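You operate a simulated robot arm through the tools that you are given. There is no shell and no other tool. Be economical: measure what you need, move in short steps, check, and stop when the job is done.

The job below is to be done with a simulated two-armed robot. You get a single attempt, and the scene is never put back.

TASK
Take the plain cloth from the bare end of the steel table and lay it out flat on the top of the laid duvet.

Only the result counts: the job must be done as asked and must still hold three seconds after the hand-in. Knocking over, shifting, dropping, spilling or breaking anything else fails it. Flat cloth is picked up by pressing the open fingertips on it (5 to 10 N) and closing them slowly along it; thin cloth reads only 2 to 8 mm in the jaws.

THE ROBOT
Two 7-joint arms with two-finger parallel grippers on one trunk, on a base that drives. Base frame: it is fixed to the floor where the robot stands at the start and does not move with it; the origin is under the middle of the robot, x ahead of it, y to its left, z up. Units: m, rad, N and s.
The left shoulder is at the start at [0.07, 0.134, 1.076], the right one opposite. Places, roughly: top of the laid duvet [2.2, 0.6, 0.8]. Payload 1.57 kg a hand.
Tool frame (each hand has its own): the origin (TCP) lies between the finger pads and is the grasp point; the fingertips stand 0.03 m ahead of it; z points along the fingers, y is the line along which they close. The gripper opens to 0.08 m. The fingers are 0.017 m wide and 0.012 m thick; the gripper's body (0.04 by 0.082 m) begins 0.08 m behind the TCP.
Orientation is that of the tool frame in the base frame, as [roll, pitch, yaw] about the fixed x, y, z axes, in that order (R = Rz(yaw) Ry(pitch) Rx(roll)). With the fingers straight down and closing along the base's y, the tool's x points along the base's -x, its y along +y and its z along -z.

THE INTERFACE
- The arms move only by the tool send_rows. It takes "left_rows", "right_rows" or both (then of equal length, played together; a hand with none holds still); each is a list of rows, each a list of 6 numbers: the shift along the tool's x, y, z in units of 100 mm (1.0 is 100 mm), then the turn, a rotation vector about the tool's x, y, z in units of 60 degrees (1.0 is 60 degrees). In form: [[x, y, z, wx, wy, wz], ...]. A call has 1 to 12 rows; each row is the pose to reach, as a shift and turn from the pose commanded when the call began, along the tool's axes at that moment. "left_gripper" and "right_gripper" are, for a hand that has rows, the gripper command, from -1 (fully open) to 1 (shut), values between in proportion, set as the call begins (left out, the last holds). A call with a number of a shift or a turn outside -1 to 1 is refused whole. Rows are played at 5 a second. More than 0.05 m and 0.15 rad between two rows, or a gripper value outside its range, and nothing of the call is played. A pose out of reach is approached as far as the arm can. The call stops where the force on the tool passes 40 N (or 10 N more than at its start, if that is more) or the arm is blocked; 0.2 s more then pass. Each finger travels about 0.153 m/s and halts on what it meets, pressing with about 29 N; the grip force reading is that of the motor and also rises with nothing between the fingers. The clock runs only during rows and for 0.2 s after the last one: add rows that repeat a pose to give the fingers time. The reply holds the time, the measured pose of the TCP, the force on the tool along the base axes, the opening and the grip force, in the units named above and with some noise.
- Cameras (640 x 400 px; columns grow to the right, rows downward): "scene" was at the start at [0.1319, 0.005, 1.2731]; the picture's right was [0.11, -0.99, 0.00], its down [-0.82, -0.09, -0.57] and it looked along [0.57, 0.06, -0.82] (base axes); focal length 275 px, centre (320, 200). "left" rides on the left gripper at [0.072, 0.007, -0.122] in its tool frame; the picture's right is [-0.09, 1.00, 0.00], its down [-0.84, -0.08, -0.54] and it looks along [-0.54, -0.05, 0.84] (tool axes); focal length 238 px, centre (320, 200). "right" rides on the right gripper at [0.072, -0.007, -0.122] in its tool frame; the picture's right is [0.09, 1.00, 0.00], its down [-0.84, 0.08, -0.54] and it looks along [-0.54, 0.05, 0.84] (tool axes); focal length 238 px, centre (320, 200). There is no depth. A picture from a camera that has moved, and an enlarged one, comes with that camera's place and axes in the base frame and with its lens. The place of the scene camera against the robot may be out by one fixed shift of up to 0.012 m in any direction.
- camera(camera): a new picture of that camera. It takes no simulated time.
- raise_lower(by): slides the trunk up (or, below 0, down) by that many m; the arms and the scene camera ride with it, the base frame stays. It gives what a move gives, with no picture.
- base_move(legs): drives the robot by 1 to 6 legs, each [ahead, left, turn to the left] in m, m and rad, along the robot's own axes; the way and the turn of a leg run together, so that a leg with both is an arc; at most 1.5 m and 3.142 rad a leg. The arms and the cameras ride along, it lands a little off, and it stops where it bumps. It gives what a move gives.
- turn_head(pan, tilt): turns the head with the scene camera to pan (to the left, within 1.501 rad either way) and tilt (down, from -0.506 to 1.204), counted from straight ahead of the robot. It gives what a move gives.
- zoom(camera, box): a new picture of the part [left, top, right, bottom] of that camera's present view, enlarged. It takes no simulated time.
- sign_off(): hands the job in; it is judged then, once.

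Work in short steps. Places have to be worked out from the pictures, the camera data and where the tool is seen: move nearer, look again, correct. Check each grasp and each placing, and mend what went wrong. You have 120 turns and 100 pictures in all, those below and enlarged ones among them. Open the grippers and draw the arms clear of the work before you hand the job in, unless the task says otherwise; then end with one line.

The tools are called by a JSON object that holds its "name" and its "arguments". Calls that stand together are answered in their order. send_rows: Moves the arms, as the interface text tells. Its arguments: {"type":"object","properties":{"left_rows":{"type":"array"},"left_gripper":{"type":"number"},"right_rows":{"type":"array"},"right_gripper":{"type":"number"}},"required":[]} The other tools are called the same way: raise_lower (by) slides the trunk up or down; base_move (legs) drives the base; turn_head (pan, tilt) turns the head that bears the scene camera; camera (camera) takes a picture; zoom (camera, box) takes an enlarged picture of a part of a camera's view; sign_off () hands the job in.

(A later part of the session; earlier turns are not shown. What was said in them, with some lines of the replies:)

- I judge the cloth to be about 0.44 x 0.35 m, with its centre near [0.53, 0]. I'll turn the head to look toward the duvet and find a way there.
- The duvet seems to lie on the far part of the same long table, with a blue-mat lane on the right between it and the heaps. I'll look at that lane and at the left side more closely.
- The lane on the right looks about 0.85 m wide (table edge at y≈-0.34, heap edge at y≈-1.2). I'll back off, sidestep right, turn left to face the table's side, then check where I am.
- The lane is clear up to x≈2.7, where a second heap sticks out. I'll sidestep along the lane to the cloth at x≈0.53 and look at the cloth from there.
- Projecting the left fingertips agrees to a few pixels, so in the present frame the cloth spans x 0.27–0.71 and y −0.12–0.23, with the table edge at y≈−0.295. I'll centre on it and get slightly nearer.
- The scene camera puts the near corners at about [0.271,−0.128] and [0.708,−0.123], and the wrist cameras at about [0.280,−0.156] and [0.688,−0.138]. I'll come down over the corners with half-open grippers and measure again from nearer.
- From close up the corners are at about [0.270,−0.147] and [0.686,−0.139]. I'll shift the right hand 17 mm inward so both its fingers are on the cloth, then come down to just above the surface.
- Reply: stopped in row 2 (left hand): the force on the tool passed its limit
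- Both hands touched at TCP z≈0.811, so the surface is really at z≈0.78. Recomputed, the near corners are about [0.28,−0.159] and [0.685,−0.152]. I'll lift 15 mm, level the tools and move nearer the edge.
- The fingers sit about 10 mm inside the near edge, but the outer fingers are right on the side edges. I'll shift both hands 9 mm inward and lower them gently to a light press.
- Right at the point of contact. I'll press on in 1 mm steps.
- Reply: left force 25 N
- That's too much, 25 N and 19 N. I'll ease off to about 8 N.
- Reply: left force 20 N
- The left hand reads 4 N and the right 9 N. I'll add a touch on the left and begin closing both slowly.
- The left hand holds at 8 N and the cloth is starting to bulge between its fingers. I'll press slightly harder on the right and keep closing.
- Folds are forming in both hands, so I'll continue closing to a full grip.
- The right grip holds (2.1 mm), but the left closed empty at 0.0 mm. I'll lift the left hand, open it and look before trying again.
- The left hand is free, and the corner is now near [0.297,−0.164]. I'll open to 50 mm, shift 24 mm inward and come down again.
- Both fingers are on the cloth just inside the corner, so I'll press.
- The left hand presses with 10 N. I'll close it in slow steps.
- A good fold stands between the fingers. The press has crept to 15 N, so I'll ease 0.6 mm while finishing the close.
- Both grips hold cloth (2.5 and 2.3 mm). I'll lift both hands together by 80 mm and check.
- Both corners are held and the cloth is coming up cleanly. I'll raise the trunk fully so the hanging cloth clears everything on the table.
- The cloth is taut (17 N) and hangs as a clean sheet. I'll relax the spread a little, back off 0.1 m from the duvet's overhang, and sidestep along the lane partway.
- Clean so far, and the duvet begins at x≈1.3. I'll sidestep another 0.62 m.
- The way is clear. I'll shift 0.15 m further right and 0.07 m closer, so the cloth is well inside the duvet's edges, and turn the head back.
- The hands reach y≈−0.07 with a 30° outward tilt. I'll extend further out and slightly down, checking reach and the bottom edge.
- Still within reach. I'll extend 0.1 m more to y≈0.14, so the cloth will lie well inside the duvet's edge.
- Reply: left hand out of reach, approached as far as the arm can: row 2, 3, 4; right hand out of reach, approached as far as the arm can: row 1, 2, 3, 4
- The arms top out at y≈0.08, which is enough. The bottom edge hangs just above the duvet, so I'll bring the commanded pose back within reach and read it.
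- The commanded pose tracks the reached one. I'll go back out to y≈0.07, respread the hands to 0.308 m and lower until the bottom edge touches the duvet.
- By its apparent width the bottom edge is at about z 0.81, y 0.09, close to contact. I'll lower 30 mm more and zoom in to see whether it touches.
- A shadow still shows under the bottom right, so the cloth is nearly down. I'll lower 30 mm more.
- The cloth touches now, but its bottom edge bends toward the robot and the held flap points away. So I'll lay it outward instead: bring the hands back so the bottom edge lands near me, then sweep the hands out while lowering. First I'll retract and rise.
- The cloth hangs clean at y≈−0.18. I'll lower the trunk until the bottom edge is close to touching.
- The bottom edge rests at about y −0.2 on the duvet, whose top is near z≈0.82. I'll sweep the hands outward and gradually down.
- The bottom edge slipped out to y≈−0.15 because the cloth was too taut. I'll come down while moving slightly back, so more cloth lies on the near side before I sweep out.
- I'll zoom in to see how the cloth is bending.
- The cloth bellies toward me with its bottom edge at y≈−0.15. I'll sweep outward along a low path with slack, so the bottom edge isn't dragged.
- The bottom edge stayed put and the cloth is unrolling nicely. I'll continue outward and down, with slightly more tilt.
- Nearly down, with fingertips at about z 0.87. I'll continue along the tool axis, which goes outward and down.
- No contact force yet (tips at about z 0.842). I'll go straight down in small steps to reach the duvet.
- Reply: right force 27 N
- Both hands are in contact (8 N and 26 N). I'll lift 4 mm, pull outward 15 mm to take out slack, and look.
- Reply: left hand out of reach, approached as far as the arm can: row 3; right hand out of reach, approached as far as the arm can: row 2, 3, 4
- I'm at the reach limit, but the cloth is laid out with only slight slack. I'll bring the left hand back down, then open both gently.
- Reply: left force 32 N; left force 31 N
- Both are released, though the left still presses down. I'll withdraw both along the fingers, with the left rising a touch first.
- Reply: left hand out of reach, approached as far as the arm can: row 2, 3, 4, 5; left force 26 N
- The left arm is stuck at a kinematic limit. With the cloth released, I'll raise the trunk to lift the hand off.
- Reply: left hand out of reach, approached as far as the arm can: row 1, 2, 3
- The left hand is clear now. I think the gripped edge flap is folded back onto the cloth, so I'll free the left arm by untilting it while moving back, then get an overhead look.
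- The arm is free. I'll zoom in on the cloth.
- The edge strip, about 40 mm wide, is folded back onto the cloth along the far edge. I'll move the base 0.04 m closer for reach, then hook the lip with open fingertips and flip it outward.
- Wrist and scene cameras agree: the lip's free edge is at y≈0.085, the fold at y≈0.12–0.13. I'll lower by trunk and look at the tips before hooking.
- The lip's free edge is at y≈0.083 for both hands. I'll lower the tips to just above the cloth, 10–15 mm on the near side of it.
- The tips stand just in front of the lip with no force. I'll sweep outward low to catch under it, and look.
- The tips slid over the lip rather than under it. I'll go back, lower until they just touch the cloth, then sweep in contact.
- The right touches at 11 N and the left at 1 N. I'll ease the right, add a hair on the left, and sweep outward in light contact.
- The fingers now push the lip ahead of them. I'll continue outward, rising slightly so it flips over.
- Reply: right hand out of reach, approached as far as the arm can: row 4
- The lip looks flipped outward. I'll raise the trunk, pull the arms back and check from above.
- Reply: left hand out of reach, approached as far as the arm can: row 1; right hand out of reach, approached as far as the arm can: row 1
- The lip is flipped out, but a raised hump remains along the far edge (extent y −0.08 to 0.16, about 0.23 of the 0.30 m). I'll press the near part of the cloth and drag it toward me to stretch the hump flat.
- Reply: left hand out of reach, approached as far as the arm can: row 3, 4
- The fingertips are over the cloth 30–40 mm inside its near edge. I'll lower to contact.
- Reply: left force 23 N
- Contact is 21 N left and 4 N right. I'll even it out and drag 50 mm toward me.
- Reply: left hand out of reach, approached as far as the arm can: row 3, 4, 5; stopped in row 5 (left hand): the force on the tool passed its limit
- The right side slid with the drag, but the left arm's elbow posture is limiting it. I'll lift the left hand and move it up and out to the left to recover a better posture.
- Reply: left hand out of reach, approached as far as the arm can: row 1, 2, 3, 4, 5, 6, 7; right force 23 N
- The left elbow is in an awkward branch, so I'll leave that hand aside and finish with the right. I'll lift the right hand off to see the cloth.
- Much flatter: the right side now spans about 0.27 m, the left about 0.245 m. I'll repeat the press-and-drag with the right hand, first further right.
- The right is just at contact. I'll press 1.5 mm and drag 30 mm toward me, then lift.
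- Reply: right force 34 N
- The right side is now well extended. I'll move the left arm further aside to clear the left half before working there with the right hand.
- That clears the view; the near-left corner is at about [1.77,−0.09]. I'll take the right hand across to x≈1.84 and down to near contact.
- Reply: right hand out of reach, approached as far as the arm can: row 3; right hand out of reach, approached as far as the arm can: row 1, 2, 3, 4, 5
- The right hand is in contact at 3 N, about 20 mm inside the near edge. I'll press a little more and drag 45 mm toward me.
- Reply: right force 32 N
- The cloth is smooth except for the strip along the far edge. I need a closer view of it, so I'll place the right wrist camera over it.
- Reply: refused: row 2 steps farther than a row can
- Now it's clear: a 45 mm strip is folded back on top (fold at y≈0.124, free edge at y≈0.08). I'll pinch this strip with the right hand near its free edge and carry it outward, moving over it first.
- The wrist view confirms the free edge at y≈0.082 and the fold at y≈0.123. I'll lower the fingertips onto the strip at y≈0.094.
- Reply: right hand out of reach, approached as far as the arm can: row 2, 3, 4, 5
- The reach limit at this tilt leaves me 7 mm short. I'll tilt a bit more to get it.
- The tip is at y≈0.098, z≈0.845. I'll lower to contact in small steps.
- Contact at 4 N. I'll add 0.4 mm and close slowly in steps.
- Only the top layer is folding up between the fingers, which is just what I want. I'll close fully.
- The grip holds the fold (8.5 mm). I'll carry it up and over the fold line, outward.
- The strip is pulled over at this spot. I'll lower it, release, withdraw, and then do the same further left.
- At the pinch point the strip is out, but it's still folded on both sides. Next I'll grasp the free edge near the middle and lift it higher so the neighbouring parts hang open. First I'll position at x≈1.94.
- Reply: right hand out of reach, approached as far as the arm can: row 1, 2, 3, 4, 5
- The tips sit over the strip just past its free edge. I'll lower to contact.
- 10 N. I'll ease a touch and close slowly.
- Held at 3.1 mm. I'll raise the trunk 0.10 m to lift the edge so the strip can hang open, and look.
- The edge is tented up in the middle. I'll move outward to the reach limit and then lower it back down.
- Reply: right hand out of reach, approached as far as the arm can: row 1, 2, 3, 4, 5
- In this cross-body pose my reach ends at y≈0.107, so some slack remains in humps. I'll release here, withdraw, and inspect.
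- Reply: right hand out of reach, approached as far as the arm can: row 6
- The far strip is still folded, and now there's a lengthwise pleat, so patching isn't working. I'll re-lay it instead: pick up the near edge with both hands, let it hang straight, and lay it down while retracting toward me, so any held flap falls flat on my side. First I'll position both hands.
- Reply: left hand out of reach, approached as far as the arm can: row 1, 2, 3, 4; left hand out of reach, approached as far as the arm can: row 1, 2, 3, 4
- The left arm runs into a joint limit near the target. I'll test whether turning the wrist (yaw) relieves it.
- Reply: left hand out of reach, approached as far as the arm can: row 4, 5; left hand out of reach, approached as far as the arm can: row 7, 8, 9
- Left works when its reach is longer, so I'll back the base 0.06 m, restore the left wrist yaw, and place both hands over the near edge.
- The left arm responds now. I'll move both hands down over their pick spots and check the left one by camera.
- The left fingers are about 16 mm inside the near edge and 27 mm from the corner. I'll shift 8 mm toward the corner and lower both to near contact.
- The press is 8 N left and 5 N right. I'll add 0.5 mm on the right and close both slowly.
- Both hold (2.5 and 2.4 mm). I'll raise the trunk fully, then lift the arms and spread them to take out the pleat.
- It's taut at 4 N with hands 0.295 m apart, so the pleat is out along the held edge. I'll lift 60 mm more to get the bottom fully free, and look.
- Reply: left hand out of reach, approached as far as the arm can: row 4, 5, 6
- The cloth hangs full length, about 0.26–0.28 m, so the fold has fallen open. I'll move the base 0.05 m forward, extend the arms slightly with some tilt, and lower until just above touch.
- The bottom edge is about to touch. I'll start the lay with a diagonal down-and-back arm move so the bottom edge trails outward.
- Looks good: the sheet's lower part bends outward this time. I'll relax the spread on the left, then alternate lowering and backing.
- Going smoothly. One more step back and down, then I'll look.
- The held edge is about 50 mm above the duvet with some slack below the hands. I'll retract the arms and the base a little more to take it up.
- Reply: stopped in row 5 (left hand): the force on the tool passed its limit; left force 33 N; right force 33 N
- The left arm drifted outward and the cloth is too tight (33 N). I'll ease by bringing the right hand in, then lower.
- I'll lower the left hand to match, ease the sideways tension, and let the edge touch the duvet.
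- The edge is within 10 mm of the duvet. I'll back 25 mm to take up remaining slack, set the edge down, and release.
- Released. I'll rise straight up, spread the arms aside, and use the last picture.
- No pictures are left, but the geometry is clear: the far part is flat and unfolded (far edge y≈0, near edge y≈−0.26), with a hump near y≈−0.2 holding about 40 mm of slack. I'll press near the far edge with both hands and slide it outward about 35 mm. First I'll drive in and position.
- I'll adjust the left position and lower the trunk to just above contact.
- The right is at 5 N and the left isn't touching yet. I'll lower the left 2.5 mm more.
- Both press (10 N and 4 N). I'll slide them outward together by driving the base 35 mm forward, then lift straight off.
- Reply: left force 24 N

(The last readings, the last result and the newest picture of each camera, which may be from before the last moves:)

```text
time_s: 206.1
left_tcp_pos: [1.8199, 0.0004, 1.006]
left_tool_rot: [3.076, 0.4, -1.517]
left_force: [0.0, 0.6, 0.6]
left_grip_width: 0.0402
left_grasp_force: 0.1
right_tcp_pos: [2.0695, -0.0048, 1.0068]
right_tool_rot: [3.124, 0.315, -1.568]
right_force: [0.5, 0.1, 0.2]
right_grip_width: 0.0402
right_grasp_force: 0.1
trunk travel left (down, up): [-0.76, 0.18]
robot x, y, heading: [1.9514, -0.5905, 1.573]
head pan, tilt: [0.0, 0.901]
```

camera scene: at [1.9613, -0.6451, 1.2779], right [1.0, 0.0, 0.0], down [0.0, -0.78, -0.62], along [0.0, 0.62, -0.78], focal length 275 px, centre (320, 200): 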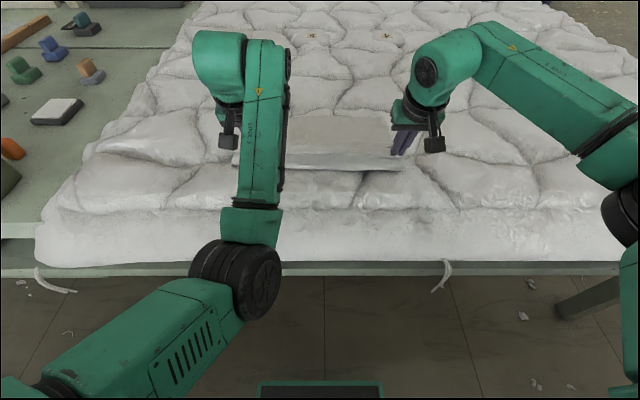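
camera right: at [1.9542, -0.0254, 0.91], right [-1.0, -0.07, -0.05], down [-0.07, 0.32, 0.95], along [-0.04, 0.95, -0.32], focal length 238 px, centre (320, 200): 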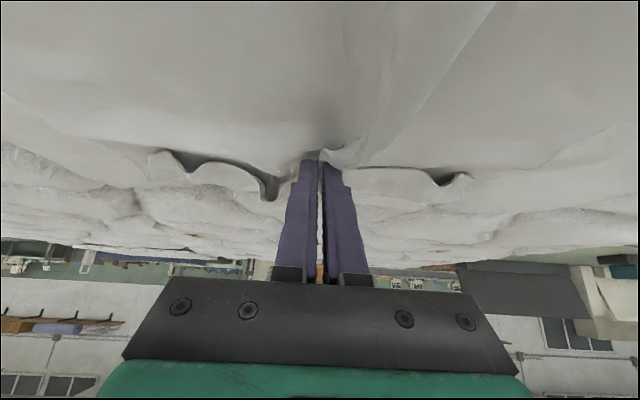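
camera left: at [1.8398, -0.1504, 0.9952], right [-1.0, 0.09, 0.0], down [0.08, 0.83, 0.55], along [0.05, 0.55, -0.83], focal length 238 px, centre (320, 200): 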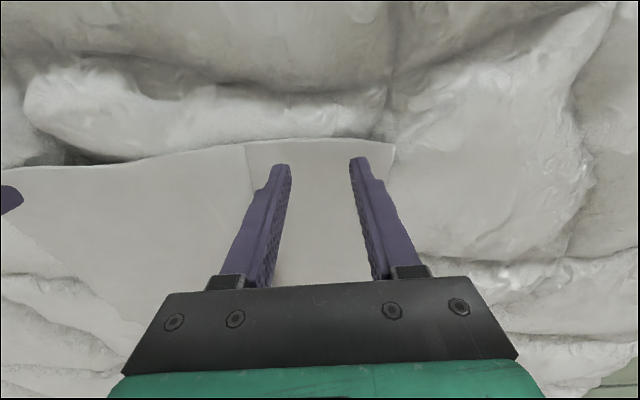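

The left slid well, but the right lost contact partway. I'll repeat on the right alone: move it back 30 mm, keep the left high, and lower to contact.

{"name": "send_rows", "arguments": {"left_rows": [[0, 0.1, -0.3, 0, 0, 0], [0, 0.2, -0.6, 0, 0, 0], [0, 0.2, -0.8, 0, 0, 0]], "right_rows": [[0.1, 0, -0.03, 0, 0, 0], [0.2, 0, -0.06, 0, 0, 0], [0.285, 0, -0.093, 0, 0, 0]]}}

{"name": "raise_lower", "arguments": {"by": -0.147}}

{"name": "send_rows", "arguments": {"right_rows": [[0.003, 0, 0.01, 0, 0, 0], [0.006, 0, 0.02, 0, 0, 0], [0.006, 0, 0.02, 0, 0, 0]]}}

```text
time_s: 206.9
left_tcp_pos: [1.8065, -0.0273, 1.077]
left_tool_rot: [3.072, 0.402, -1.513]
left_force: [-0.5, 0.1, -0.6]
left_grip_width: 0.04
left_grasp_force: 0.0
left hand out of reach, approached as far as the arm can: row 3
right_tcp_pos: [2.0702, -0.0334, 1.0051]
right_tool_rot: [3.122, 0.314, -1.57]
right_force: [-0.1, -0.4, -0.8]
right_grip_width: 0.0399
right_grasp_force: 0.0
trunk travel left (down, up): [-0.76, 0.18]
robot x, y, heading: [1.9519, -0.589, 1.573]
head pan, tilt: [0.0, 0.901]
```

```text
time_s: 208.6
left_tcp_pos: [1.8064, -0.0267, 0.9316]
left_tool_rot: [3.074, 0.405, -1.515]
left_force: [1.0, 0.4, -0.2]
left_grip_width: 0.0399
left_grasp_force: 0.0
right_tcp_pos: [2.069, -0.0337, 0.8586]
right_tool_rot: [3.124, 0.314, -1.569]
right_force: [-0.7, -0.2, 0.6]
right_grip_width: 0.04
right_grasp_force: 0.1
trunk travel left (down, up): [-0.613, 0.327]
robot x, y, heading: [1.9527, -0.5869, 1.575]
head pan, tilt: [0.0, 0.901]
```

```text
time_s: 209.4
left_tcp_pos: [1.8049, -0.0273, 0.9315]
left_tool_rot: [3.075, 0.406, -1.515]
left_force: [0.4, 0.1, 0.1]
left_grip_width: 0.0402
left_grasp_force: 0.1
right_tcp_pos: [2.069, -0.0336, 0.8571]
right_tool_rot: [3.123, 0.316, -1.569]
right_force: [1.5, 2.5, 8.8]
right_grip_width: 0.0396
right_grasp_force: 0.1
trunk travel left (down, up): [-0.613, 0.327]
robot x, y, heading: [1.9519, -0.5885, 1.574]
head pan, tilt: [0.0, 0.901]
```

The right presses with 9 N. I'll slide it outward 28 mm, pressing slightly more as it goes, then lift both away.

{"name": "send_rows", "arguments": {"right_rows": [[-0.05, 0, 0.022, 0, 0, 0], [-0.1, 0, 0.043, 0, 0, 0], [-0.15, 0, 0.065, 0, 0, 0], [-0.2, 0, 0.085, 0, 0, 0], [-0.26, 0, 0.108, 0, 0, 0]]}}

{"name": "raise_lower", "arguments": {"by": 0.2}}

{"name": "send_rows", "arguments": {"left_rows": [[0, 0.3, -0.1, 0, 0, 0], [0, 0.6, -0.1, 0, 0, 0], [0, 0.9, -0.1, 0, 0, 0], [0, 1.0, -0.1, 0, 0, 0]], "right_rows": [[0, -0.3, -0.1, 0, 0, 0], [0, -0.6, -0.1, 0, 0, 0], [0, -0.9, -0.1, 0, 0, 0], [0, -1.0, -0.1, 0, 0, 0]], "left_gripper": -1, "right_gripper": -1}}

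{"name": "base_move", "arguments": {"legs": [[-0.15, 0, 0]]}}

```text
time_s: 210.6
left_tcp_pos: [1.8055, -0.0296, 0.9326]
left_tool_rot: [3.076, 0.407, -1.514]
left_force: [-0.2, -1.0, 0.1]
left_grip_width: 0.04
left_grasp_force: 0.0
right_tcp_pos: [2.0688, -0.0066, 0.8586]
right_tool_rot: [3.124, 0.321, -1.57]
right_force: [-0.2, -7.0, 15.1]
right_grip_width: 0.0398
right_grasp_force: 0.1
trunk travel left (down, up): [-0.613, 0.327]
robot x, y, heading: [1.9503, -0.5867, 1.572]
head pan, tilt: [0.0, 0.901]
```

```text
time_s: 212.8
left_tcp_pos: [1.8066, -0.026, 1.1302]
left_tool_rot: [3.075, 0.401, -1.516]
left_force: [0.3, 0.5, -0.1]
left_grip_width: 0.04
left_grasp_force: 0.0
right_tcp_pos: [2.0695, -0.0041, 1.0544]
right_tool_rot: [3.126, 0.315, -1.568]
right_force: [-0.6, 0.8, -1.5]
right_grip_width: 0.0401
right_grasp_force: 0.0
trunk travel left (down, up): [-0.813, 0.127]
robot x, y, heading: [1.9529, -0.5852, 1.573]
head pan, tilt: [0.0, 0.901]
```

```text
time_s: 213.8
left_tcp_pos: [1.7093, -0.038, 1.1455]
left_tool_rot: [3.079, 0.402, -1.518]
left_force: [0.9, 0.3, 0.3]
left_grip_width: 0.0803
left_grasp_force: 0.0
left hand out of reach, approached as far as the arm can: row 1
right_tcp_pos: [2.17, -0.0064, 1.0611]
right_tool_rot: [3.125, 0.314, -1.568]
right_force: [0.2, 0.1, -0.1]
right_grip_width: 0.0799
right_grasp_force: 0.0
trunk travel left (down, up): [-0.813, 0.127]
robot x, y, heading: [1.9515, -0.5858, 1.577]
head pan, tilt: [0.0, 0.901]
```

```text
time_s: 215.2
left_tcp_pos: [1.7109, -0.184, 1.1443]
left_tool_rot: [3.077, 0.399, -1.52]
left_force: [0.4, -0.1, 0.4]
left_grip_width: 0.0802
left_grasp_force: 0.1
right_tcp_pos: [2.1698, -0.1523, 1.0611]
right_tool_rot: [3.124, 0.312, -1.571]
right_force: [-0.5, 0.6, 0.3]
right_grip_width: 0.0799
right_grasp_force: 0.1
trunk travel left (down, up): [-0.813, 0.127]
robot x, y, heading: [1.9521, -0.7381, 1.571]
head pan, tilt: [0.0, 0.901]
```

Both far-side slides held contact, so the slack should be stretched out. The grippers are open and the arms are raised clear, so I'm handing in.

{"name": "sign_off", "arguments": {}}

```text
The job is handed in.
```

The cloth is on top of the duvet and handed in, but I can't confirm it is fully flat: the last steps were done without pictures. The last picture showed the far part flat and a hump along the near edge holding about 40 mm of slack. After that I pressed near the far edge and slid the cloth outward by about 30 mm to pull the hump out.
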